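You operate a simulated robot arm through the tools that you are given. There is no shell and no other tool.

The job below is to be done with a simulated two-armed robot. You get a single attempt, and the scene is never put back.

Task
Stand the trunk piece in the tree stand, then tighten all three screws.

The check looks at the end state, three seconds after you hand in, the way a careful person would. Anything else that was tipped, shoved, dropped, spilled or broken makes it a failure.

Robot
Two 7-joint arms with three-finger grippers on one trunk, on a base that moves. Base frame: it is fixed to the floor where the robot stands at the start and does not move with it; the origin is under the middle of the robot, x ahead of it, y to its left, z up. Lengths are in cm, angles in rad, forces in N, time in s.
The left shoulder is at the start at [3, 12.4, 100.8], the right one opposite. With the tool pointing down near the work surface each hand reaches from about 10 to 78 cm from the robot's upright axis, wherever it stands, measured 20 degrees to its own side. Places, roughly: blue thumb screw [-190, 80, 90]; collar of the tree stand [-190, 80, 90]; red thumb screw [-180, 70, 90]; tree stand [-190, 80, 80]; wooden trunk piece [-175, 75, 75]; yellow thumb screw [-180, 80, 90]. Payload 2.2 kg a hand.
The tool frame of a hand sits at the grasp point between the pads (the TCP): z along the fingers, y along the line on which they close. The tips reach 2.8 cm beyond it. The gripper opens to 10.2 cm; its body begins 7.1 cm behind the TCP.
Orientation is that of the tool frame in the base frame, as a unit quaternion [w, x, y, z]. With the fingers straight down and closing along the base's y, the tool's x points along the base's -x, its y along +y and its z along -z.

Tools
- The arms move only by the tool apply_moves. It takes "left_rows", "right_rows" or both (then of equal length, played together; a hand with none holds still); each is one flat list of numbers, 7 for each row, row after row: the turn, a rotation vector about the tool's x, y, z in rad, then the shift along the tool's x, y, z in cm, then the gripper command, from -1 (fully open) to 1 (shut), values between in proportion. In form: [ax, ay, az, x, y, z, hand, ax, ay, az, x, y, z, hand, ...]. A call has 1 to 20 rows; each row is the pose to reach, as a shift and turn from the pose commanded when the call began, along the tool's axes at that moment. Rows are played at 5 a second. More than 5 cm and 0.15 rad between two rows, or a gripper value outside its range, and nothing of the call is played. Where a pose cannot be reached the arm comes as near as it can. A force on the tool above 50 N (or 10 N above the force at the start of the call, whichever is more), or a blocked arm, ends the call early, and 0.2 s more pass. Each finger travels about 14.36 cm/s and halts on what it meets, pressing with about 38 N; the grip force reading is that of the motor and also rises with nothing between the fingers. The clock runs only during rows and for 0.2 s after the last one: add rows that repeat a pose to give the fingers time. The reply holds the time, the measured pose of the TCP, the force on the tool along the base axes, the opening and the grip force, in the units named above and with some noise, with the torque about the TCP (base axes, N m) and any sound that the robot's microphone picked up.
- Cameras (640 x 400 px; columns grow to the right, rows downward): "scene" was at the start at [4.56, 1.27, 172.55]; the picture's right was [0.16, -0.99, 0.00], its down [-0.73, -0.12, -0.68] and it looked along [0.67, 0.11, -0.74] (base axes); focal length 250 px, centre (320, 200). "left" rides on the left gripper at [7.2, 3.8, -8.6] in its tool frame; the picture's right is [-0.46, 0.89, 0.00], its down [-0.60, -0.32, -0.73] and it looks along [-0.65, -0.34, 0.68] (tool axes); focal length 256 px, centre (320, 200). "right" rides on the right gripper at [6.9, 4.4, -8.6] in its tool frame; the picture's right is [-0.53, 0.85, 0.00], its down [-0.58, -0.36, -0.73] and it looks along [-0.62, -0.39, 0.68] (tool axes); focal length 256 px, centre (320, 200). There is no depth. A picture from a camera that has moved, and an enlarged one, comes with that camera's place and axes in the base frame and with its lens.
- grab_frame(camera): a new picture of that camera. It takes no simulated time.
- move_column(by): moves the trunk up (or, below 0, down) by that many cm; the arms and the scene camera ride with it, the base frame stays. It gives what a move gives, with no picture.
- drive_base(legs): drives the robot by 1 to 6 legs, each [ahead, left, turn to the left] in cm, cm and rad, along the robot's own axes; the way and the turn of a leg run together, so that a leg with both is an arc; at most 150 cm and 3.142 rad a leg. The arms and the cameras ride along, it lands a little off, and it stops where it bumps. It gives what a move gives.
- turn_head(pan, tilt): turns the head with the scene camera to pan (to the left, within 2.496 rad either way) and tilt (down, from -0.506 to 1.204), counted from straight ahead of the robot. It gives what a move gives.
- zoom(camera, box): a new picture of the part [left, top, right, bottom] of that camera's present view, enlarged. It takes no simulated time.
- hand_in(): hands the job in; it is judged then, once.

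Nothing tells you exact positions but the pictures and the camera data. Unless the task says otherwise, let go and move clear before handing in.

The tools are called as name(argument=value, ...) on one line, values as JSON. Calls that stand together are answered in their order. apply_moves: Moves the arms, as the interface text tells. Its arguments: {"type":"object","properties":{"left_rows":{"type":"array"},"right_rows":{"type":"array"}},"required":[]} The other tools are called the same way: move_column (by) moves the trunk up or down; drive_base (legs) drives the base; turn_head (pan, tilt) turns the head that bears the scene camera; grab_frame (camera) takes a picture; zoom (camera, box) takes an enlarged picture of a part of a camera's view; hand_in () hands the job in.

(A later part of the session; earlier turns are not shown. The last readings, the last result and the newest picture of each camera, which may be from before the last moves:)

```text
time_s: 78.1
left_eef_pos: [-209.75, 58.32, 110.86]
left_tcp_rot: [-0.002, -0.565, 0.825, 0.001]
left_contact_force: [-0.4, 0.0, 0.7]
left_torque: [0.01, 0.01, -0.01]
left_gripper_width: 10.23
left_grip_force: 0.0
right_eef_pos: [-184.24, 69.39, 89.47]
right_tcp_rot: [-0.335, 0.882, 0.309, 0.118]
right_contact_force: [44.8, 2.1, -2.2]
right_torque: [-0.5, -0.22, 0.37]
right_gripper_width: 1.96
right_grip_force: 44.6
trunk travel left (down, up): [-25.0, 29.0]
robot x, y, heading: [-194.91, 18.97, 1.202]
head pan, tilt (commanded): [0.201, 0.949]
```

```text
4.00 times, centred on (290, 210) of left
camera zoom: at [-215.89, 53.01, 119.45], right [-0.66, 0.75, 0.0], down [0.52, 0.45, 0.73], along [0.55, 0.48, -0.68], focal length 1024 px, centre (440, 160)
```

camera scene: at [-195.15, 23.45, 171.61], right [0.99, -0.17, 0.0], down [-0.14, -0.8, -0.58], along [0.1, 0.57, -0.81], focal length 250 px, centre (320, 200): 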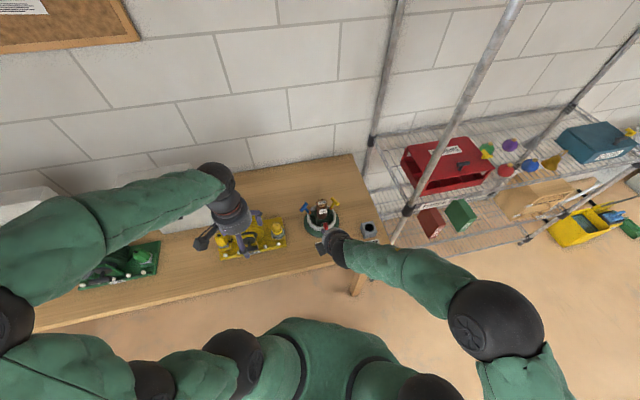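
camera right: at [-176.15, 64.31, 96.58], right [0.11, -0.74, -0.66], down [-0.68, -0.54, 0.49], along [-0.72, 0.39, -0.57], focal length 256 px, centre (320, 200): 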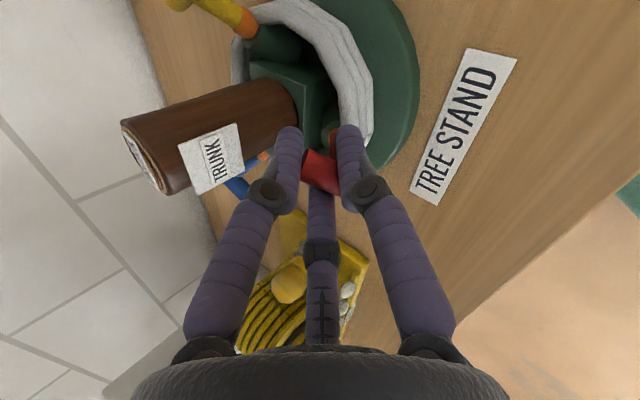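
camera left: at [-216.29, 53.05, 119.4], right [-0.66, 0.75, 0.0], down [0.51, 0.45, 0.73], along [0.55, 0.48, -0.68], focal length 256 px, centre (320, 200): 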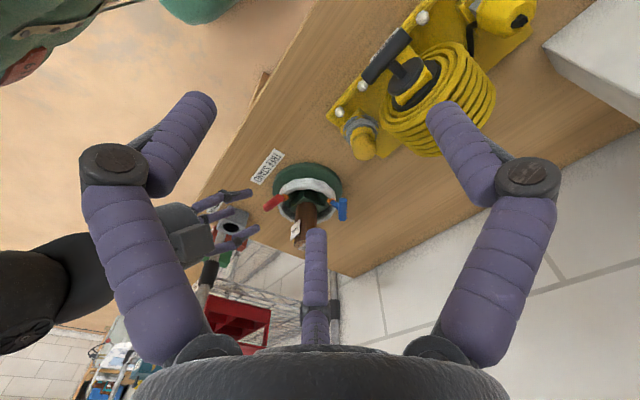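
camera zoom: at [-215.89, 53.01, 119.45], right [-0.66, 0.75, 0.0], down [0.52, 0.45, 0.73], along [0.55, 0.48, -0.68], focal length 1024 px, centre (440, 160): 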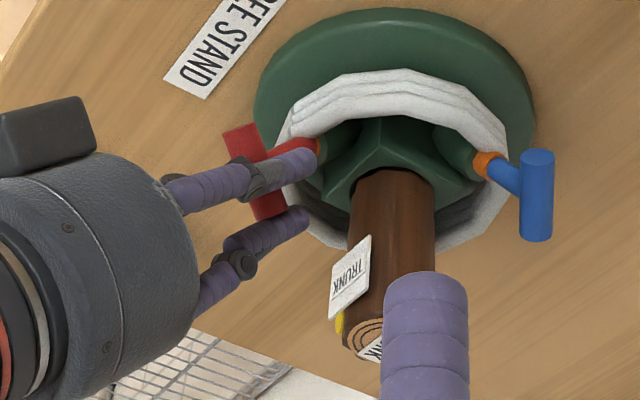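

The squeeze only produced a 45 N sideways force without turning the bar further, so I open at once, back off the roll to realign with the bar and look.

apply_moves(right_rows=[0, 0, 0, 0, 0, 0, 0.5, 0, 0, 0, 0, 0, 0, 0.2, 0, 0, 0, 0, 0, 0, 0.0, 0, 0, 0, 0, 0, 0, 0.0])

grab_frame(camera="right")

zoom(camera="left", box=[220, 160, 360, 260])

zoom(camera="right", box=[220, 60, 420, 220])

```text
time_s: 79.1
left_eef_pos: [-210.16, 58.17, 110.82]
left_tcp_rot: [0.0, -0.566, 0.824, -0.001]
left_contact_force: [0.9, 0.0, 0.5]
left_torque: [-0.02, 0.01, 0.05]
left_gripper_width: 10.19
left_grip_force: 0.1
right_eef_pos: [-185.03, 69.19, 89.39]
right_tcp_rot: [-0.333, 0.882, 0.313, 0.117]
right_contact_force: [-0.9, 0.0, 0.3]
right_torque: [0.02, 0.0, 0.0]
right_gripper_width: 5.09
right_grip_force: 0.0
trunk travel left (down, up): [-25.0, 29.0]
robot x, y, heading: [-194.95, 18.93, 1.204]
head pan, tilt (commanded): [0.201, 0.949]
```

```text
taken
camera right: at [-176.81, 64.24, 96.53], right [0.12, -0.74, -0.66], down [-0.68, -0.54, 0.5], along [-0.73, 0.39, -0.57], focal length 256 px, centre (320, 200)
```

right: 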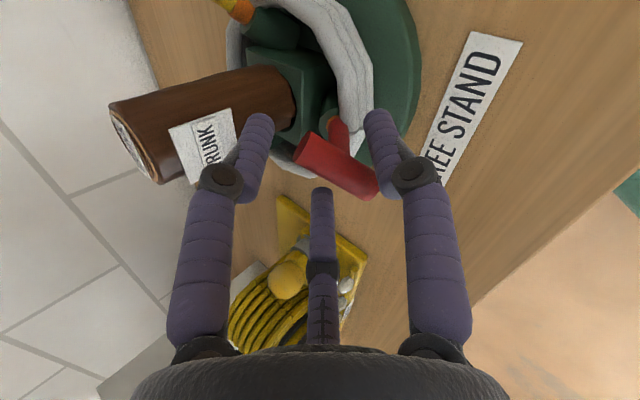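

```text
4.00 times, centred on (290, 210) of left
camera zoom: at [-216.38, 52.95, 119.39], right [-0.66, 0.75, 0.0], down [0.51, 0.45, 0.73], along [0.55, 0.48, -0.68], focal length 1024 px, centre (440, 160)
```

zoom: 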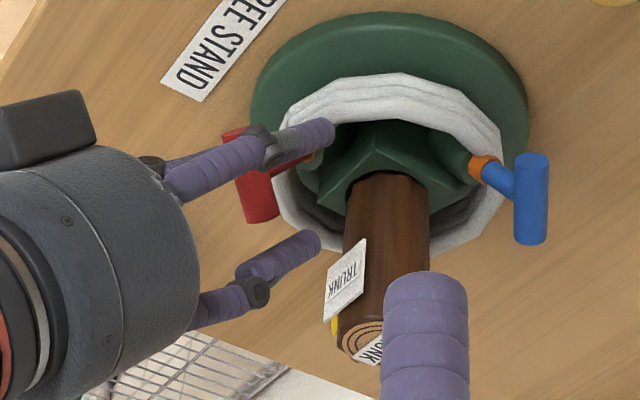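

```text
2.50 times, centred on (320, 140) of right
camera zoom: at [-176.81, 64.24, 96.53], right [0.12, -0.74, -0.66], down [-0.68, -0.54, 0.5], along [-0.73, 0.39, -0.57], focal length 640 px, centre (320, 350)
```

zoom: 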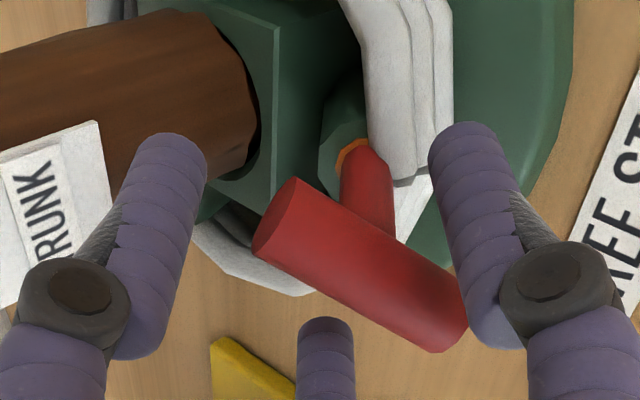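

The orange ring on the red screw looks narrower now. I back the hand off along its axis to compare it with the blue and yellow screws.

apply_moves(right_rows=[0, 0, 0, 0, 0, -1.5, 0, 0, 0, 0, 0, 0, -4, 0, 0, 0, 0, 0, 0, -7, 0, 0, 0, 0, 0, 0, -10, 0, 0, 0, 0, 0, 0, -10, 0])

zoom(camera="left", box=[270, 170, 360, 240])

zoom(camera="scene", box=[300, 190, 350, 240])

zoom(camera="right", box=[200, 0, 400, 160])

```text
time_s: 80.3
left_eef_pos: [-210.4, 58.23, 110.7]
left_tcp_rot: [0.0, -0.566, 0.824, 0.001]
left_contact_force: [0.6, -0.5, -0.4]
left_torque: [-0.01, 0.02, 0.01]
left_gripper_width: 10.2
left_grip_force: 0.0
right_eef_pos: [-184.96, 62.58, 96.84]
right_tcp_rot: [-0.332, 0.882, 0.312, 0.118]
right_contact_force: [-0.6, 0.7, -0.2]
right_torque: [0.01, 0.02, -0.01]
right_gripper_width: 5.11
right_grip_force: 0.1
trunk travel left (down, up): [-25.0, 29.0]
robot x, y, heading: [-195.17, 18.98, 1.201]
head pan, tilt (commanded): [0.201, 0.949]
```

```text
5.71 times, centred on (315, 205) of left
camera zoom: at [-216.38, 53.0, 119.37], right [-0.66, 0.75, 0.0], down [0.51, 0.45, 0.73], along [0.55, 0.48, -0.68], focal length 1463 px, centre (349, 171)
```

zoom: 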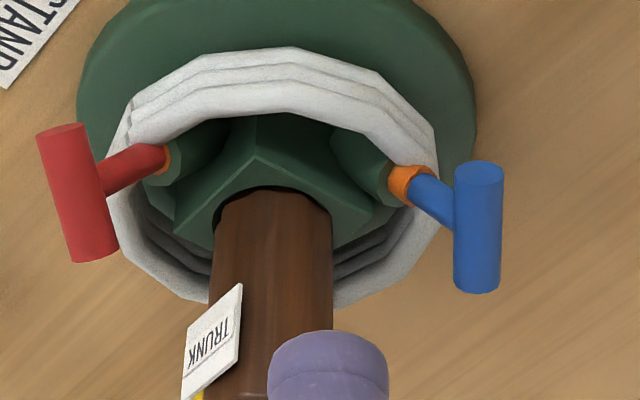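

```text
8.00 times, centred on (325, 215) of scene
camera zoom: at [-195.15, 23.5, 171.6], right [0.99, -0.17, 0.0], down [-0.14, -0.8, -0.58], along [0.1, 0.57, -0.81], focal length 1996 px, centre (280, 80)
```

zoom: 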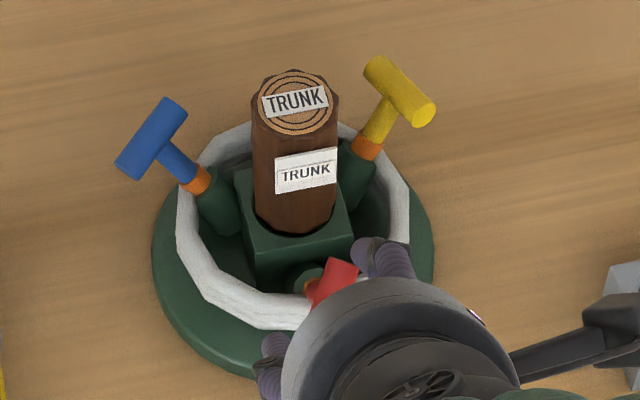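

```text
2.50 times, centred on (300, 80) of right
camera zoom: at [-176.73, 57.62, 104.03], right [0.12, -0.75, -0.66], down [-0.68, -0.54, 0.5], along [-0.73, 0.39, -0.57], focal length 640 px, centre (370, 500)
```

zoom: 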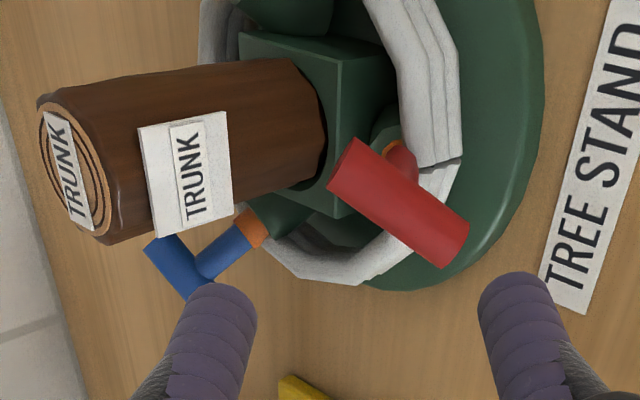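

The orange ring serves as a gauge: it is about 75–80 % covered on red compared with blue. I realign to the bar (now at about 115°) and go in again, this time with a firmer grip for the last part.

apply_moves(right_rows=[0, 0, -0.15, -0.17, 0.07, 2, -0.02, 0, 0, -0.3, -0.34, 0.15, 4, -0.02, 0, 0, -0.46, -0.51, 0.22, 5.3, -0.02, 0, 0, -0.46, -0.51, 0.22, 7.5, -0.02, 0, 0, -0.46, -0.51, 0.22, 9, -0.02, 0, 0, -0.46, -0.51, 0.22, 10.08, -0.02, 0, 0, -0.46, -0.51, 0.22, 10.08, -0.02])

zoom(camera="right", box=[220, 60, 420, 220])

zoom(camera="left", box=[220, 160, 360, 260])

```text
refused: row 3 steps farther than a row can; nothing moved
```

```text
2.50 times, centred on (320, 140) of right
camera zoom: at [-176.73, 57.62, 104.03], right [0.12, -0.75, -0.66], down [-0.68, -0.54, 0.5], along [-0.73, 0.39, -0.57], focal length 640 px, centre (320, 350)
```

zoom: 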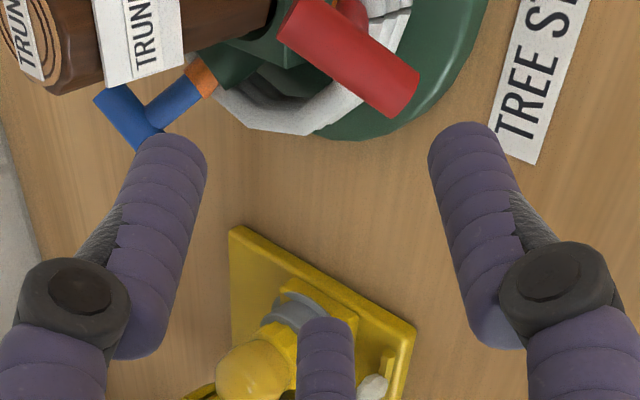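

```text
4.00 times, centred on (290, 210) of left
camera zoom: at [-216.38, 53.0, 119.37], right [-0.66, 0.75, 0.0], down [0.51, 0.45, 0.73], along [0.55, 0.48, -0.68], focal length 1024 px, centre (440, 160)
```

zoom: 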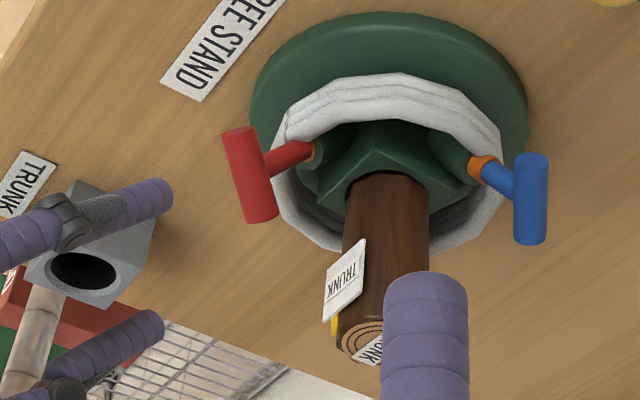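

The step of 0.16 rad was just over the limit, so nothing moved; I split the same approach into smaller turns.

apply_moves(right_rows=[0, 0, -0.12, -0.13, 0.05, 1.5, -0.02, 0, 0, -0.24, -0.26, 0.1, 3, -0.02, 0, 0, -0.36, -0.39, 0.16, 4.2, -0.02, 0, 0, -0.46, -0.51, 0.22, 5.3, -0.02, 0, 0, -0.46, -0.51, 0.22, 7.5, -0.02, 0, 0, -0.46, -0.51, 0.22, 9, -0.02, 0, 0, -0.46, -0.51, 0.22, 10.08, -0.02, 0, 0, -0.46, -0.51, 0.22, 10.08, -0.02])

zoom(camera="right", box=[220, 60, 420, 220])

zoom(camera="left", box=[220, 160, 360, 260])

```text
time_s: 82.1
left_eef_pos: [-210.14, 58.06, 110.79]
left_tcp_rot: [0.001, -0.566, 0.825, 0.001]
left_contact_force: [-0.2, 0.4, 0.0]
left_torque: [0.0, 0.0, 0.02]
left_gripper_width: 10.2
left_grip_force: 0.1
right_eef_pos: [-185.21, 68.85, 89.0]
right_tcp_rot: [-0.297, 0.788, 0.505, 0.189]
right_contact_force: [0.6, 0.1, 0.0]
right_torque: [-0.01, -0.02, 0.01]
right_gripper_width: 5.19
right_grip_force: 0.0
trunk travel left (down, up): [-25.0, 29.0]
robot x, y, heading: [-194.88, 19.22, 1.204]
head pan, tilt (commanded): [0.201, 0.949]
```

```text
2.50 times, centred on (320, 140) of right
camera zoom: at [-178.28, 66.54, 98.53], right [0.55, -0.63, -0.56], down [-0.57, -0.76, 0.3], along [-0.61, 0.15, -0.77], focal length 640 px, centre (320, 350)
```

zoom: 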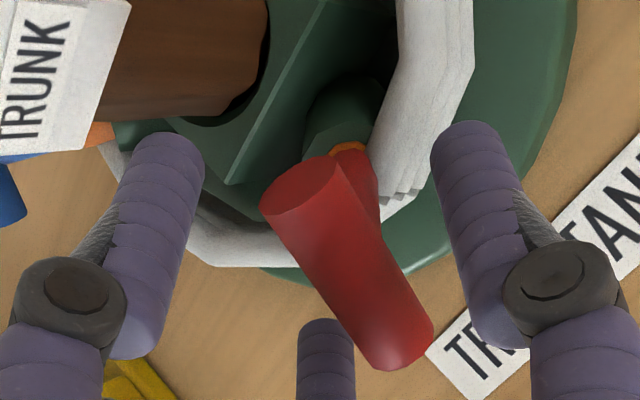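

```text
4.00 times, centred on (290, 210) of left
camera zoom: at [-216.37, 52.92, 119.4], right [-0.66, 0.75, 0.0], down [0.51, 0.45, 0.73], along [0.55, 0.48, -0.68], focal length 1024 px, centre (440, 160)
```

zoom: 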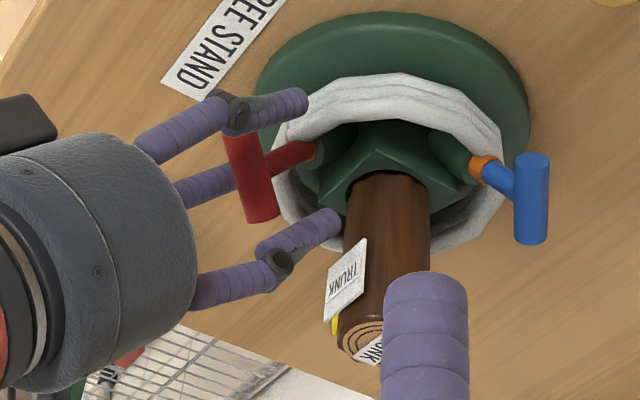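

The bar is again between one finger and the opposing pair. I close, firmer this time.

apply_moves(right_rows=[0, 0, 0, 0, 0, 0, 0.2, 0, 0, 0, 0, 0, 0, 0.4, 0, 0, 0, 0, 0, 0, 0.5, 0, 0, 0, 0, 0, 0, 0.56, 0, 0, 0, 0, 0, 0, 0.56])

zoom(camera="right", box=[220, 60, 420, 220])

```text
time_s: 83.3
left_eef_pos: [-210.04, 58.23, 110.85]
left_tcp_rot: [0.001, -0.565, 0.825, 0.001]
left_contact_force: [-0.4, -0.8, 0.9]
left_torque: [0.01, 0.01, 0.0]
left_gripper_width: 10.19
left_grip_force: 0.2
right_eef_pos: [-185.04, 68.75, 88.99]
right_tcp_rot: [-0.298, 0.787, 0.505, 0.19]
right_contact_force: [11.2, -2.3, -2.8]
right_torque: [0.26, -0.19, -0.12]
right_gripper_width: 2.45
right_grip_force: 44.9
trunk travel left (down, up): [-25.0, 29.0]
robot x, y, heading: [-194.96, 18.97, 1.204]
head pan, tilt (commanded): [0.201, 0.949]
```

```text
2.50 times, centred on (320, 140) of right
camera zoom: at [-178.14, 66.51, 98.49], right [0.54, -0.63, -0.56], down [-0.57, -0.76, 0.3], along [-0.61, 0.15, -0.77], focal length 640 px, centre (320, 350)
```

zoom: 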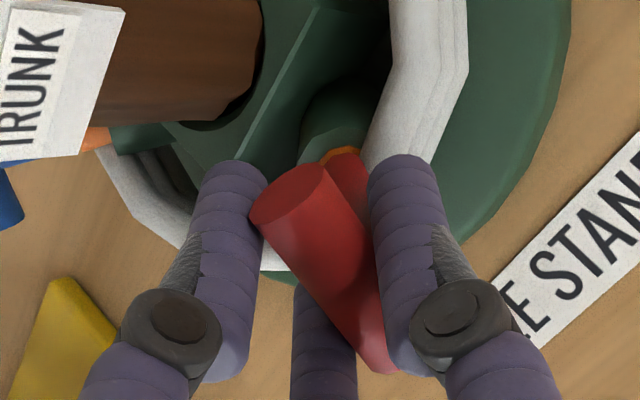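

Grip is firm with 11 N net. I turn on about the bar's centre and watch the torque.

apply_moves(right_rows=[0, 0, 0.1, 0.05, 0.003, 0, 0.56, 0, 0, 0.2, 0.099, 0.01, 0, 0.56, 0, 0, 0.3, 0.148, 0.022, 0, 0.56, 0, 0, 0.4, 0.195, 0.039, 0, 0.56, 0, 0, 0.5, 0.24, 0.061, 0, 0.56])

zoom(camera="right", box=[220, 60, 420, 220])

zoom(camera="left", box=[220, 160, 360, 260])

```text
time_s: 84.5
left_eef_pos: [-210.17, 58.27, 110.78]
left_tcp_rot: [-0.001, -0.565, 0.825, 0.001]
left_contact_force: [-0.2, -0.9, -0.2]
left_torque: [0.0, 0.04, 0.01]
left_gripper_width: 10.22
left_grip_force: 0.0
right_eef_pos: [-184.74, 69.13, 89.19]
right_tcp_rot: [-0.338, 0.888, 0.29, 0.113]
right_contact_force: [39.9, -7.9, 1.2]
right_torque: [-1.69, -0.79, -0.14]
right_gripper_width: 2.71
right_grip_force: 44.3
trunk travel left (down, up): [-25.0, 29.0]
robot x, y, heading: [-194.95, 19.22, 1.203]
head pan, tilt (commanded): [0.201, 0.949]
```

```text
2.50 times, centred on (320, 140) of right
camera zoom: at [-176.52, 63.94, 96.18], right [0.07, -0.74, -0.66], down [-0.68, -0.52, 0.51], along [-0.73, 0.42, -0.55], focal length 640 px, centre (320, 350)
```

zoom: 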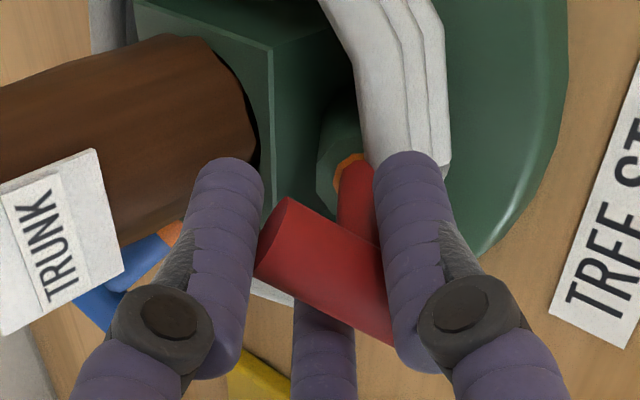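

```text
4.00 times, centred on (290, 210) of left
camera zoom: at [-216.2, 52.98, 119.42], right [-0.66, 0.75, 0.0], down [0.51, 0.45, 0.73], along [0.55, 0.48, -0.68], focal length 1024 px, centre (440, 160)
```

zoom: 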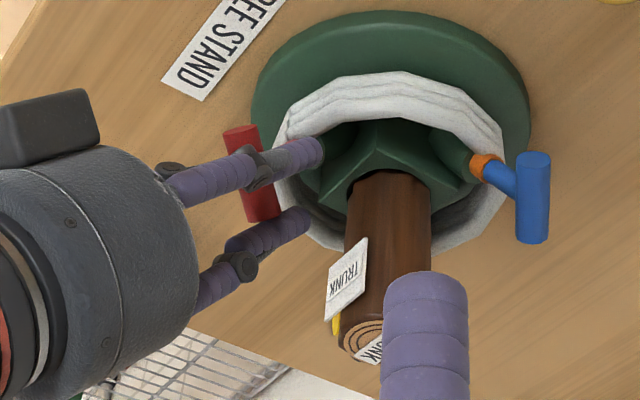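

The bar stays at about 113° even with 40 N / 0.4 N·m on it, so the red screw has come up against its stop. I release and back out to inspect it.

apply_moves(right_rows=[0, 0, 0, 0, 0, 0, 0.4, 0, 0, 0, 0, 0, 0, 0.1, 0, 0, 0, 0, 0, 0, -0.02, 0, 0, 0, 0, 0, -1, -0.02, 0, 0, 0, 0, 0, -3, -0.02, 0, 0, 0, 0, 0, -6, -0.02, 0, 0, 0, 0, 0, -10, -0.02, 0, 0, 0, 0, 0, -12, -0.02])

zoom(camera="right", box=[180, 0, 400, 160])

zoom(camera="left", box=[270, 170, 360, 240])

zoom(camera="scene", box=[300, 190, 350, 240])

```text
time_s: 86.3
left_eef_pos: [-210.27, 58.19, 110.91]
left_tcp_rot: [0.0, -0.566, 0.825, 0.0]
left_contact_force: [0.4, 0.3, -0.2]
left_torque: [0.0, 0.0, 0.0]
left_gripper_width: 10.2
left_grip_force: 0.1
right_eef_pos: [-185.19, 61.05, 98.0]
right_tcp_rot: [-0.336, 0.888, 0.295, 0.11]
right_contact_force: [-0.1, -0.3, -0.1]
right_torque: [-0.02, 0.02, 0.03]
right_gripper_width: 5.2
right_grip_force: 0.1
trunk travel left (down, up): [-25.0, 29.0]
robot x, y, heading: [-194.86, 19.13, 1.203]
head pan, tilt (commanded): [0.201, 0.949]
```

```text
2.50 times, centred on (290, 80) of right
camera zoom: at [-176.83, 55.89, 105.09], right [0.08, -0.75, -0.66], down [-0.68, -0.52, 0.51], along [-0.73, 0.41, -0.55], focal length 640 px, centre (395, 500)
```

zoom: 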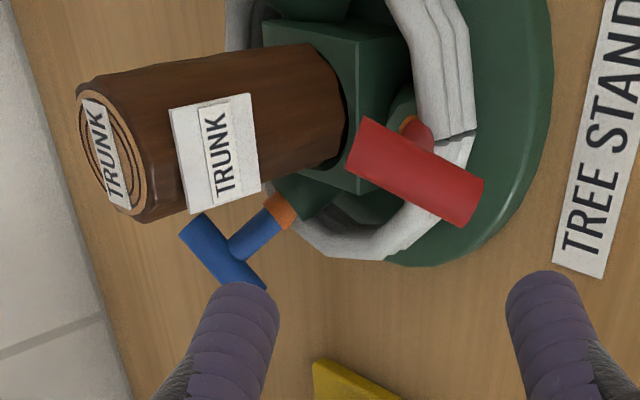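

```text
5.71 times, centred on (315, 205) of left
camera zoom: at [-216.37, 52.94, 119.39], right [-0.66, 0.75, 0.0], down [0.51, 0.45, 0.73], along [0.55, 0.48, -0.68], focal length 1463 px, centre (349, 171)
```

zoom: 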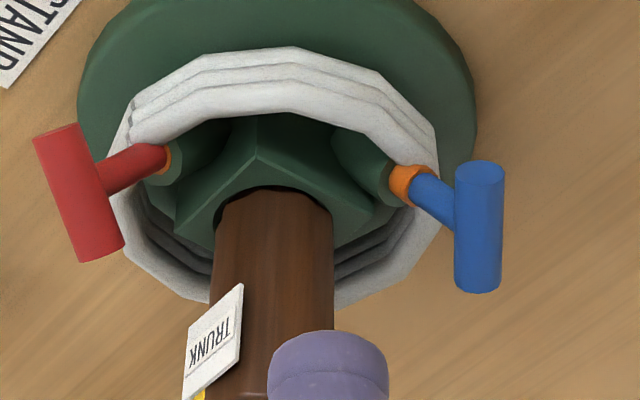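

```text
8.00 times, centred on (325, 215) of scene
camera zoom: at [-195.14, 23.42, 171.61], right [0.99, -0.17, 0.0], down [-0.14, -0.8, -0.58], along [0.1, 0.57, -0.81], focal length 1996 px, centre (280, 80)
```

zoom: 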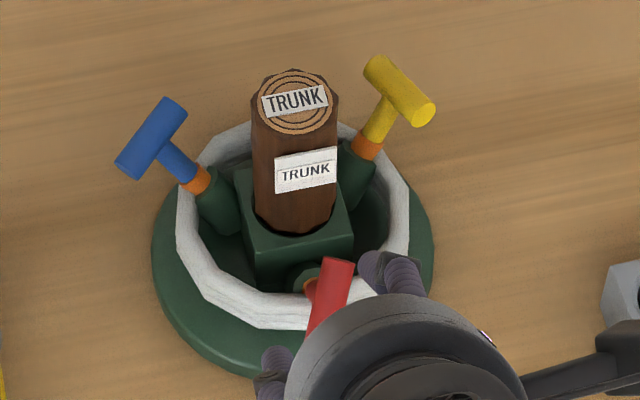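

The torque I applied about the axis was only ~0.2 N·m because the middle finger wasted its push on the bar's centre. I'll re-grip shifted 1.2 cm along the bar, so that one finger pushes each half in opposite directions (a clean couple).

apply_moves(right_rows=[0, 0, -0.141, -0.29, 0.21, 2, -0.02, 0, 0, -0.282, -0.58, 0.42, 4, -0.02, 0, 0, -0.423, -0.86, 0.62, 5.5, -0.02, 0, 0, -0.564, -1.15, 0.83, 6.8, -0.02, 0, 0, -0.564, -1.15, 0.83, 9, -0.02, 0, 0, -0.564, -1.15, 0.83, 11, -0.02, 0, 0, -0.564, -1.15, 0.83, 12.03, -0.02, 0, 0, -0.564, -1.15, 0.83, 12.03, -0.02])

zoom(camera="right", box=[220, 60, 420, 220])

zoom(camera="left", box=[220, 160, 360, 260])

```text
time_s: 88.1
left_eef_pos: [-210.22, 58.15, 110.77]
left_tcp_rot: [-0.001, -0.566, 0.825, 0.0]
left_contact_force: [-0.1, -0.5, 0.2]
left_torque: [-0.01, -0.04, -0.04]
left_gripper_width: 10.2
left_grip_force: 0.1
right_eef_pos: [-185.63, 68.05, 88.17]
right_tcp_rot: [-0.292, 0.771, 0.53, 0.199]
right_contact_force: [-0.1, 1.2, -0.1]
right_torque: [0.01, 0.01, -0.01]
right_gripper_width: 5.22
right_grip_force: 0.0
trunk travel left (down, up): [-25.0, 29.0]
robot x, y, heading: [-194.75, 18.88, 1.204]
head pan, tilt (commanded): [0.201, 0.949]
```

```text
2.50 times, centred on (320, 140) of right
camera zoom: at [-178.91, 66.04, 97.96], right [0.6, -0.6, -0.53], down [-0.54, -0.79, 0.28], along [-0.59, 0.12, -0.8], focal length 640 px, centre (320, 350)
```

zoom: 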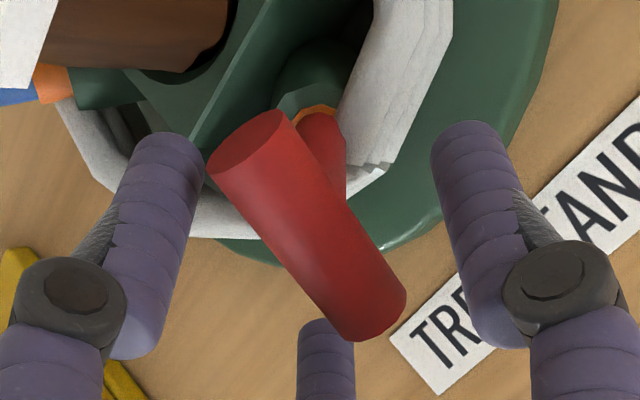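

```text
4.00 times, centred on (290, 210) of left
camera zoom: at [-216.37, 52.93, 119.39], right [-0.66, 0.75, 0.0], down [0.51, 0.45, 0.73], along [0.55, 0.48, -0.68], focal length 1024 px, centre (440, 160)
```

zoom: 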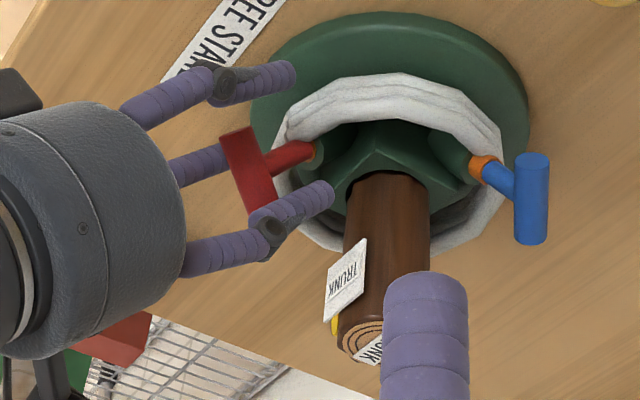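

Fingers are placed as planned: left finger for the upper half, right finger for the lower half. I close in steps.

apply_moves(right_rows=[0, 0, 0, 0, 0, 0, 0.2, 0, 0, 0, 0, 0, 0, 0.4, 0, 0, 0, 0, 0, 0, 0.5, 0, 0, 0, 0, 0, 0, 0.55, 0, 0, 0, 0, 0, 0, 0.55])

zoom(camera="right", box=[220, 60, 420, 220])

apply_moves(right_rows=[0, 0, 0, 0, 0, 0, 0.62, 0, 0, 0, 0, 0, 0, 0.7, 0, 0, 0, 0, 0, 0, 0.7])

zoom(camera="right", box=[220, 60, 420, 220])

```text
time_s: 89.3
left_eef_pos: [-210.25, 58.2, 110.77]
left_tcp_rot: [-0.001, -0.565, 0.825, 0.001]
left_contact_force: [0.3, -0.2, -0.1]
left_torque: [0.03, 0.01, 0.02]
left_gripper_width: 10.21
left_grip_force: 0.1
right_eef_pos: [-185.51, 68.06, 88.1]
right_tcp_rot: [-0.292, 0.771, 0.53, 0.201]
right_contact_force: [0.8, 0.3, -0.1]
right_torque: [-0.02, -0.01, 0.0]
right_gripper_width: 2.38
right_grip_force: 0.4
trunk travel left (down, up): [-25.0, 29.0]
robot x, y, heading: [-194.95, 18.76, 1.201]
head pan, tilt (commanded): [0.201, 0.949]
```

```text
2.50 times, centred on (320, 140) of right
camera zoom: at [-178.91, 66.03, 97.96], right [0.6, -0.6, -0.53], down [-0.54, -0.79, 0.28], along [-0.59, 0.12, -0.8], focal length 640 px, centre (320, 350)
```

zoom: 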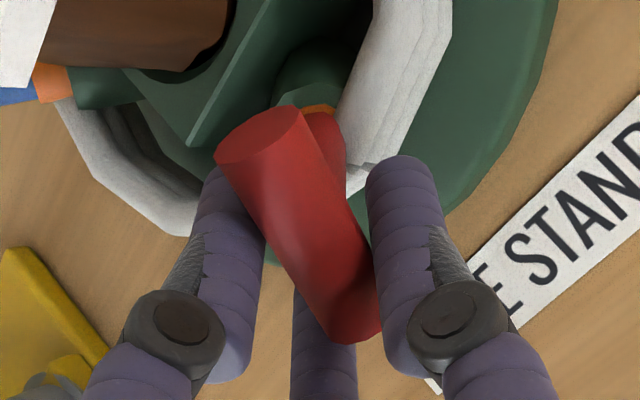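

```text
time_s: 90.1
left_eef_pos: [-210.21, 58.2, 110.82]
left_tcp_rot: [0.0, -0.566, 0.824, 0.0]
left_contact_force: [0.1, -0.4, 0.4]
left_torque: [0.0, -0.01, -0.01]
left_gripper_width: 10.19
left_grip_force: 0.0
right_eef_pos: [-185.52, 68.03, 88.2]
right_tcp_rot: [-0.291, 0.771, 0.53, 0.2]
right_contact_force: [3.4, -0.4, -3.1]
right_torque: [0.07, -0.26, 0.26]
right_gripper_width: 2.21
right_grip_force: 44.8
trunk travel left (down, up): [-25.0, 29.0]
robot x, y, heading: [-195.15, 19.18, 1.203]
head pan, tilt (commanded): [0.201, 0.949]
```

```text
2.50 times, centred on (320, 140) of right
camera zoom: at [-178.88, 66.03, 97.95], right [0.6, -0.6, -0.53], down [-0.54, -0.79, 0.28], along [-0.59, 0.12, -0.8], focal length 640 px, centre (320, 350)
```

zoom: 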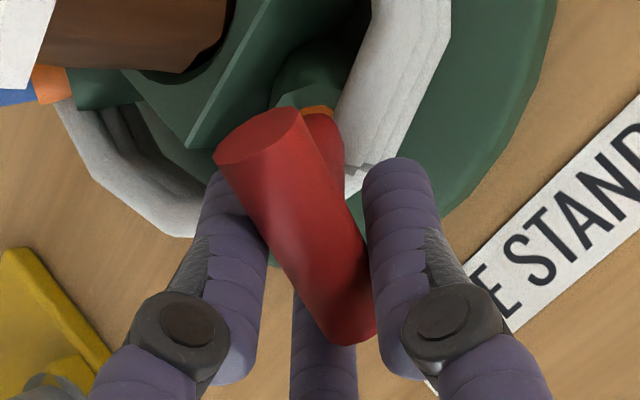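

The couple is now clean (only ~5 N net, about 0.37 N·m clockwise). I turn the hand further in small steps to see if the bar gives.

apply_moves(right_rows=[0, 0, 0.05, 0.03, -0.059, 0, 0.75, 0, 0, 0.1, 0.063, -0.117, 0, 0.75, 0, 0, 0.15, 0.099, -0.173, 0, 0.75, 0, 0, 0.2, 0.137, -0.227, 0, 0.75])

zoom(camera="right", box=[220, 60, 420, 220])

zoom(camera="left", box=[220, 160, 360, 260])

```text
time_s: 91.1
left_eef_pos: [-210.05, 58.31, 110.83]
left_tcp_rot: [0.001, -0.566, 0.824, 0.0]
left_contact_force: [-0.3, -0.3, -0.2]
left_torque: [-0.02, 0.0, 0.0]
left_gripper_width: 10.21
left_grip_force: 0.1
right_eef_pos: [-185.72, 68.19, 88.3]
right_tcp_rot: [-0.311, 0.819, 0.451, 0.17]
right_contact_force: [9.1, -1.4, -2.5]
right_torque: [0.16, -1.28, 1.45]
right_gripper_width: 2.48
right_grip_force: 44.9
trunk travel left (down, up): [-25.0, 29.0]
robot x, y, heading: [-194.69, 19.01, 1.202]
head pan, tilt (commanded): [0.201, 0.949]
```

```text
2.50 times, centred on (320, 140) of right
camera zoom: at [-178.18, 65.12, 97.16], right [0.43, -0.68, -0.6], down [-0.61, -0.7, 0.36], along [-0.66, 0.22, -0.72], focal length 640 px, centre (320, 350)
```

zoom: 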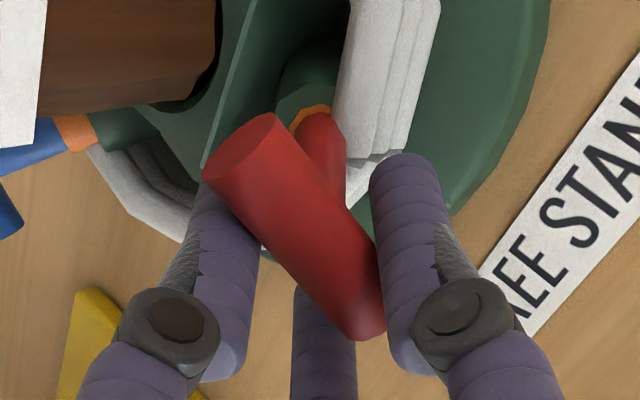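

```text
4.00 times, centred on (290, 210) of left
camera zoom: at [-216.3, 52.95, 119.4], right [-0.66, 0.75, 0.0], down [0.51, 0.45, 0.73], along [0.55, 0.48, -0.68], focal length 1024 px, centre (440, 160)
```

zoom: 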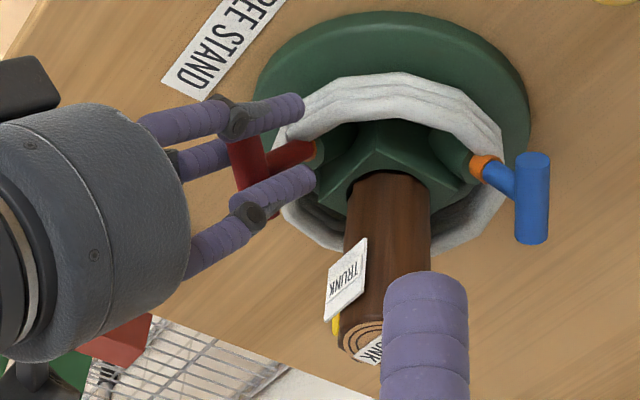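

The bar holds against about 1.9 N·m without moving — red is tight. I release it and back the right hand away.

apply_moves(right_rows=[0, 0, 0, 0, 0, 0, 0.4, 0, 0, 0, 0, 0, 0, 0.1, 0, 0, 0, 0, 0, 0, -0.02, 0, 0, 0, 0, 0, -1, -0.02, 0, 0, 0, 0, 0, -3, -0.02, 0, 0, 0, 0, 0, -7, -0.02, 0, 0, 0, 0, 0, -11, -0.02, 0, 0, 0, 0, 0, -15, -0.02])

zoom(camera="scene", box=[300, 190, 350, 240])

zoom(camera="left", box=[270, 170, 360, 240])

grab_frame(camera="left")

```text
time_s: 92.9
left_eef_pos: [-210.24, 58.09, 110.94]
left_tcp_rot: [0.0, -0.566, 0.824, 0.0]
left_contact_force: [0.7, -1.0, -0.4]
left_torque: [0.04, 0.0, -0.03]
left_gripper_width: 10.19
left_grip_force: 0.0
right_eef_pos: [-185.7, 57.95, 99.46]
right_tcp_rot: [-0.31, 0.82, 0.451, 0.168]
right_contact_force: [0.4, 0.1, 0.8]
right_torque: [0.01, -0.02, -0.01]
right_gripper_width: 5.23
right_grip_force: 0.1
trunk travel left (down, up): [-25.0, 29.0]
robot x, y, heading: [-194.99, 18.85, 1.204]
head pan, tilt (commanded): [0.201, 0.949]
```

```text
8.00 times, centred on (325, 215) of scene
camera zoom: at [-195.13, 23.29, 171.61], right [0.99, -0.17, 0.0], down [-0.14, -0.8, -0.58], along [0.1, 0.57, -0.81], focal length 1996 px, centre (280, 80)
```

zoom: 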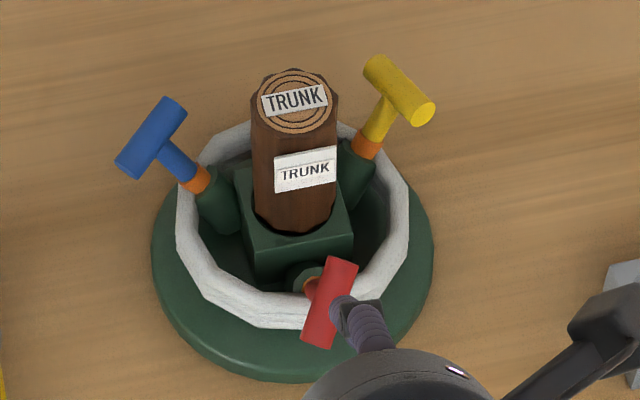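

```text
5.71 times, centred on (315, 205) of left
camera zoom: at [-216.37, 52.85, 119.42], right [-0.66, 0.75, 0.0], down [0.51, 0.45, 0.73], along [0.55, 0.48, -0.68], focal length 1463 px, centre (349, 171)
```

zoom: 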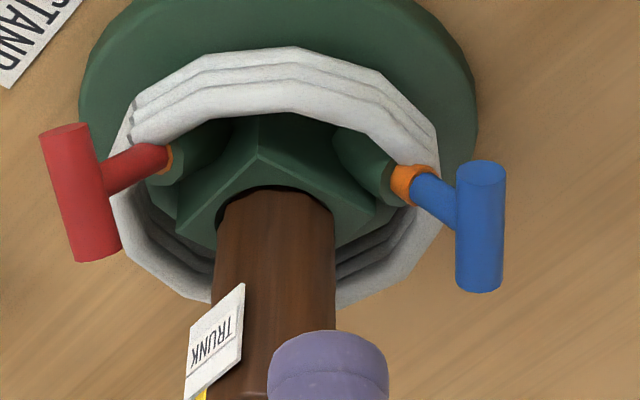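

```text
taken
camera left: at [-216.37, 52.85, 119.42], right [-0.66, 0.75, 0.0], down [0.51, 0.45, 0.73], along [0.55, 0.48, -0.68], focal length 256 px, centre (320, 200)
```

left: 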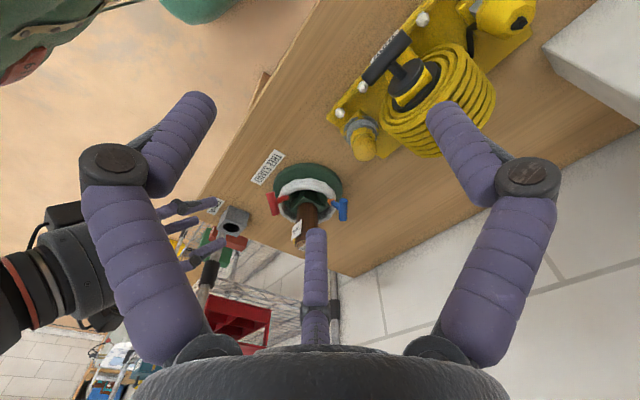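

Red ended at about 117° (some 2 rad of turn). Next is blue with the left hand; the winch stands close on its left, so I first measure how high it is.

zoom(camera="left", box=[320, 20, 520, 180])

turn_head(pan=0.35, tilt=0.95)

grab_frame(camera="scene")

zoom(camera="scene", box=[230, 180, 400, 290])

```text
2.50 times, centred on (420, 100) of left
camera zoom: at [-216.37, 52.85, 119.42], right [-0.66, 0.75, 0.0], down [0.51, 0.45, 0.73], along [0.55, 0.48, -0.68], focal length 640 px, centre (70, 450)
```

zoom: 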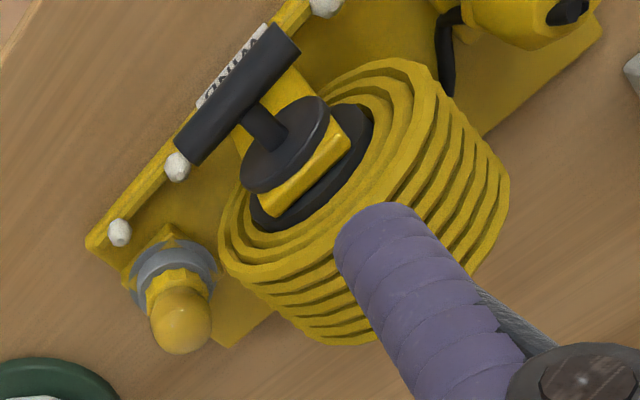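

```text
time_s: 93.6
left_eef_pos: [-210.18, 58.24, 110.82]
left_tcp_rot: [0.0, -0.566, 0.824, 0.0]
left_contact_force: [-0.1, 0.2, 0.0]
left_torque: [0.0, -0.02, -0.01]
left_gripper_width: 10.2
left_grip_force: 0.1
right_eef_pos: [-185.64, 58.2, 99.58]
right_tcp_rot: [-0.31, 0.82, 0.451, 0.169]
right_contact_force: [0.3, 0.9, 0.4]
right_torque: [0.0, -0.01, -0.03]
right_gripper_width: 5.19
right_grip_force: 0.0
trunk travel left (down, up): [-25.0, 29.0]
robot x, y, heading: [-194.98, 18.98, 1.204]
head pan, tilt (commanded): [0.351, 0.949]
```

```text
taken
camera scene: at [-196.23, 23.53, 171.61], right [1.0, -0.02, 0.0], down [-0.01, -0.81, -0.58], along [0.01, 0.58, -0.81], focal length 250 px, centre (320, 200)
```

scene: 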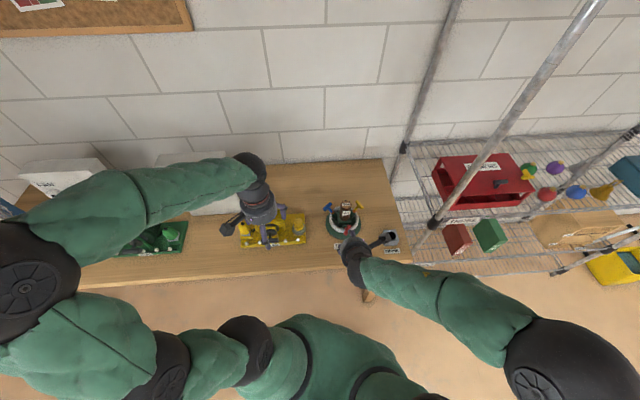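

```text
3.64 times, centred on (315, 235) of scene
camera zoom: at [-196.23, 23.53, 171.61], right [1.0, -0.02, 0.0], down [-0.01, -0.81, -0.58], along [0.01, 0.58, -0.81], focal length 907 px, centre (338, 73)
```

zoom: 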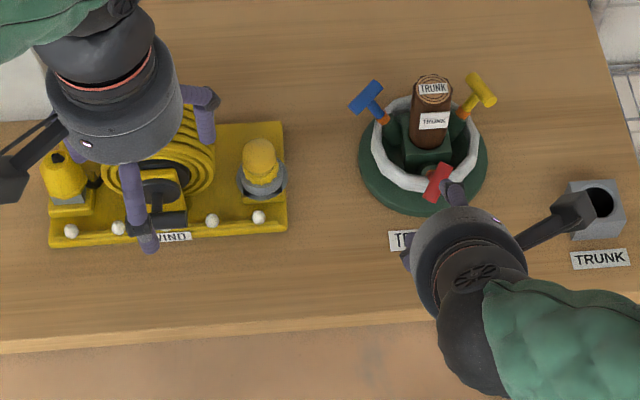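

The winch drum keeps clear (x < -209) of where the left hand and its camera will go. I move the right hand aside and tilt the left hand toward the blue screw's axis in free space above.

apply_moves(right_rows=[0, 0, 0, 0.94, 2.48, -1.8, -0.02, 0, 0, 0, 1.87, 4.96, -3.6, -0.02, 0, 0, 0, 2.8, 7.44, -5.4, -0.02, 0, 0, 0, 3.74, 9.9, -7.2, -0.02, 0, 0, 0, 4.68, 12.4, -9.08, -0.02, 0, 0, 0, 4.68, 12.4, -9.08, -0.02, 0, 0, 0, 4.68, 12.4, -9.08, -0.02], left_rows=[0, 0, 0, -3, 0, -1, -1, 0.124, 0.013, 0, -6.3, -0.25, -2.2, -0.5, 0.249, 0.026, 0, -9.6, -0.5, -2.2, -0.02, 0.373, 0.038, 0, -12.9, -0.75, -2.2, -0.02, 0.498, 0.051, 0, -16.2, -1, -2.2, -0.02, 0.622, 0.064, 0, -19.57, -1.23, -2.2, -0.02, 0.7468, 0.0766, 0, -19.57, -1.23, -2.2, -0.02])

grab_frame(camera="scene")

grab_frame(camera="left")

```text
time_s: 95.2
left_eef_pos: [-202.05, 75.98, 113.07]
left_tcp_rot: [0.177, -0.526, 0.767, -0.322]
left_contact_force: [-0.2, -0.6, 0.6]
left_torque: [-0.01, 0.0, -0.02]
left_gripper_width: 5.2
left_grip_force: 0.1
right_eef_pos: [-172.72, 50.16, 104.62]
right_tcp_rot: [-0.311, 0.819, 0.451, 0.169]
right_contact_force: [0.3, 0.3, 0.1]
right_torque: [-0.04, 0.0, 0.01]
right_gripper_width: 5.18
right_grip_force: 0.1
trunk travel left (down, up): [-25.0, 29.0]
robot x, y, heading: [-194.91, 18.6, 1.201]
head pan, tilt (commanded): [0.351, 0.949]
```

```text
taken
camera scene: at [-196.3, 23.46, 171.61], right [1.0, -0.02, 0.0], down [-0.01, -0.81, -0.58], along [0.01, 0.58, -0.81], focal length 250 px, centre (320, 200)
```

scene: 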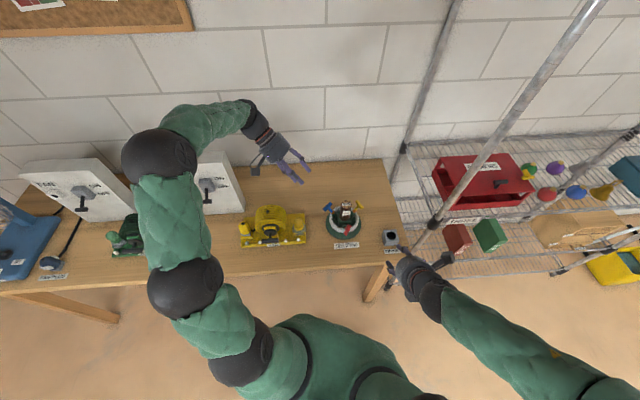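

```text
taken
camera left: at [-212.75, 73.06, 117.19], right [-0.43, 0.64, -0.63], down [0.01, 0.71, 0.71], along [0.9, 0.3, -0.31], focal length 256 px, centre (320, 200)
```

left: 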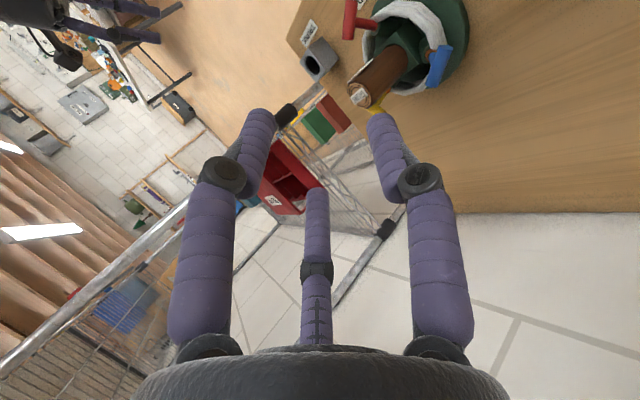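

The left arm reaches the tilted pose easily. I roll the hand back 90° so the coming clockwise stroke has room.

apply_moves(left_rows=[0, 0, -0.14, 0, 0, 0, -0.02, 0, 0, -0.28, 0, 0, 0, -0.02, 0, 0, -0.42, 0, 0, 0, -0.02, 0, 0, -0.56, 0, 0, 0, -0.02, 0, 0, -0.7, 0, 0, 0, -0.02, 0, 0, -0.84, 0, 0, 0, -0.02, 0, 0, -0.98, 0, 0, 0, -0.02, 0, 0, -1.12, 0, 0, 0, -0.02, 0, 0, -1.26, 0, 0, 0, -0.02, 0, 0, -1.4, 0, 0, 0, -0.02, 0, 0, -1.54, 0, 0, 0, -0.02])

grab_frame(camera="left")

grab_frame(camera="scene")

```text
time_s: 97.6
left_eef_pos: [-202.01, 76.06, 112.99]
left_tcp_rot: [0.099, 0.912, -0.185, 0.353]
left_contact_force: [0.1, -0.2, -0.2]
left_torque: [0.02, 0.01, 0.04]
left_gripper_width: 5.2
left_grip_force: 0.2
right_eef_pos: [-172.7, 50.33, 104.49]
right_tcp_rot: [-0.31, 0.82, 0.451, 0.168]
right_contact_force: [-0.8, 0.3, 0.3]
right_torque: [-0.03, 0.03, 0.03]
right_gripper_width: 5.2
right_grip_force: 0.0
trunk travel left (down, up): [-25.0, 29.0]
robot x, y, heading: [-195.21, 19.16, 1.198]
head pan, tilt (commanded): [0.351, 0.949]
```

```text
taken
camera left: at [-203.87, 73.43, 124.39], right [-0.68, -0.69, -0.27], down [-0.73, 0.68, 0.11], along [0.11, 0.27, -0.96], focal length 256 px, centre (320, 200)
```

left: 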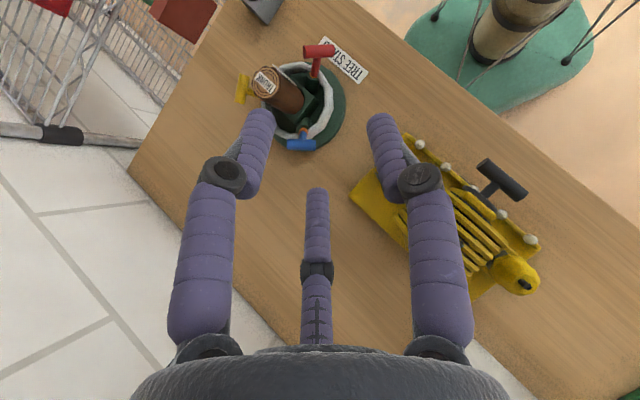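

```text
taken
camera scene: at [-196.23, 23.54, 171.61], right [1.0, -0.02, 0.0], down [-0.01, -0.81, -0.58], along [0.01, 0.58, -0.81], focal length 250 px, centre (320, 200)
```

scene: 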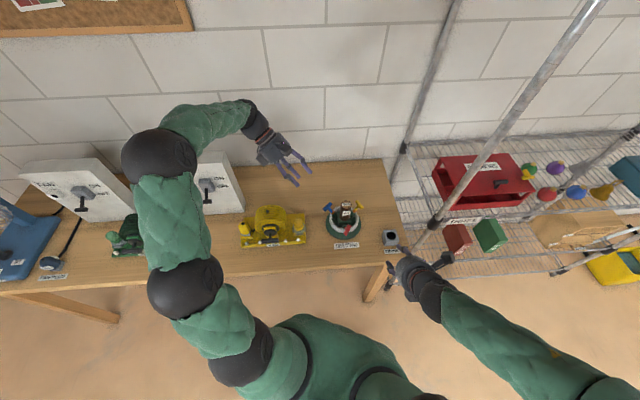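

I zoom in on the blue bar from this new angle to fix its centre and direction.

zoom(camera="left", box=[230, 30, 370, 170])

zoom(camera="scene", box=[315, 185, 375, 245])

zoom(camera="right", box=[160, 0, 400, 160])

```text
2.86 times, centred on (300, 100) of left
camera zoom: at [-203.87, 73.43, 124.39], right [-0.68, -0.69, -0.27], down [-0.73, 0.68, 0.11], along [0.11, 0.27, -0.96], focal length 731 px, centre (377, 486)
```

zoom: 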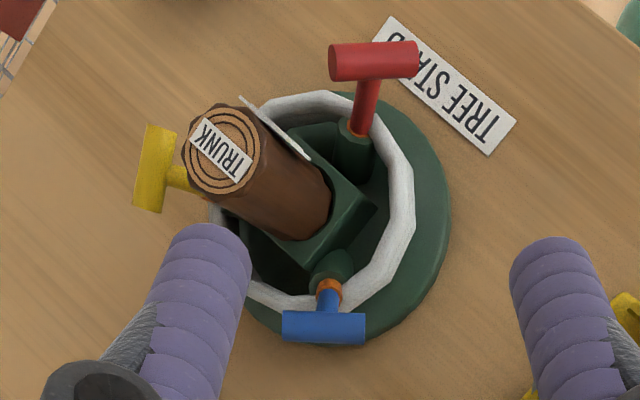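

```text
6.67 times, centred on (345, 215) of scene
camera zoom: at [-196.23, 23.54, 171.61], right [1.0, -0.02, 0.0], down [-0.01, -0.81, -0.58], along [0.01, 0.58, -0.81], focal length 1664 px, centre (153, 100)
```

zoom: 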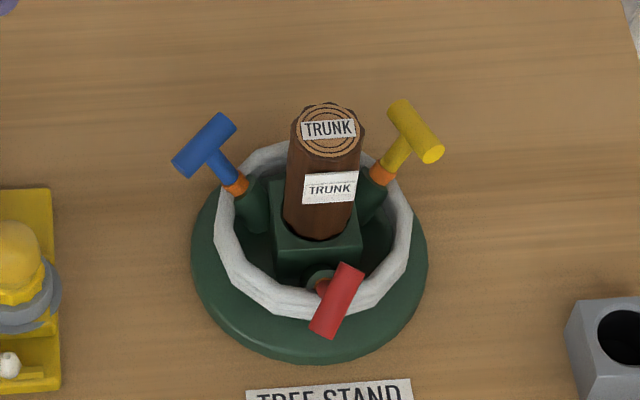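

```text
2.50 times, centred on (280, 80) of right
camera zoom: at [-165.21, 47.22, 113.39], right [0.43, -0.68, -0.6], down [-0.61, -0.7, 0.36], along [-0.66, 0.22, -0.72], focal length 640 px, centre (420, 500)
```

zoom: 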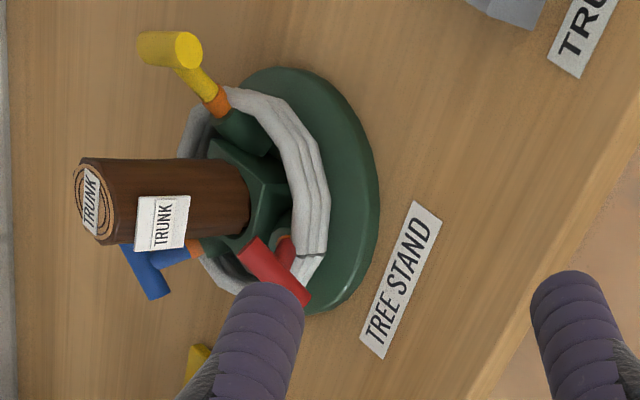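

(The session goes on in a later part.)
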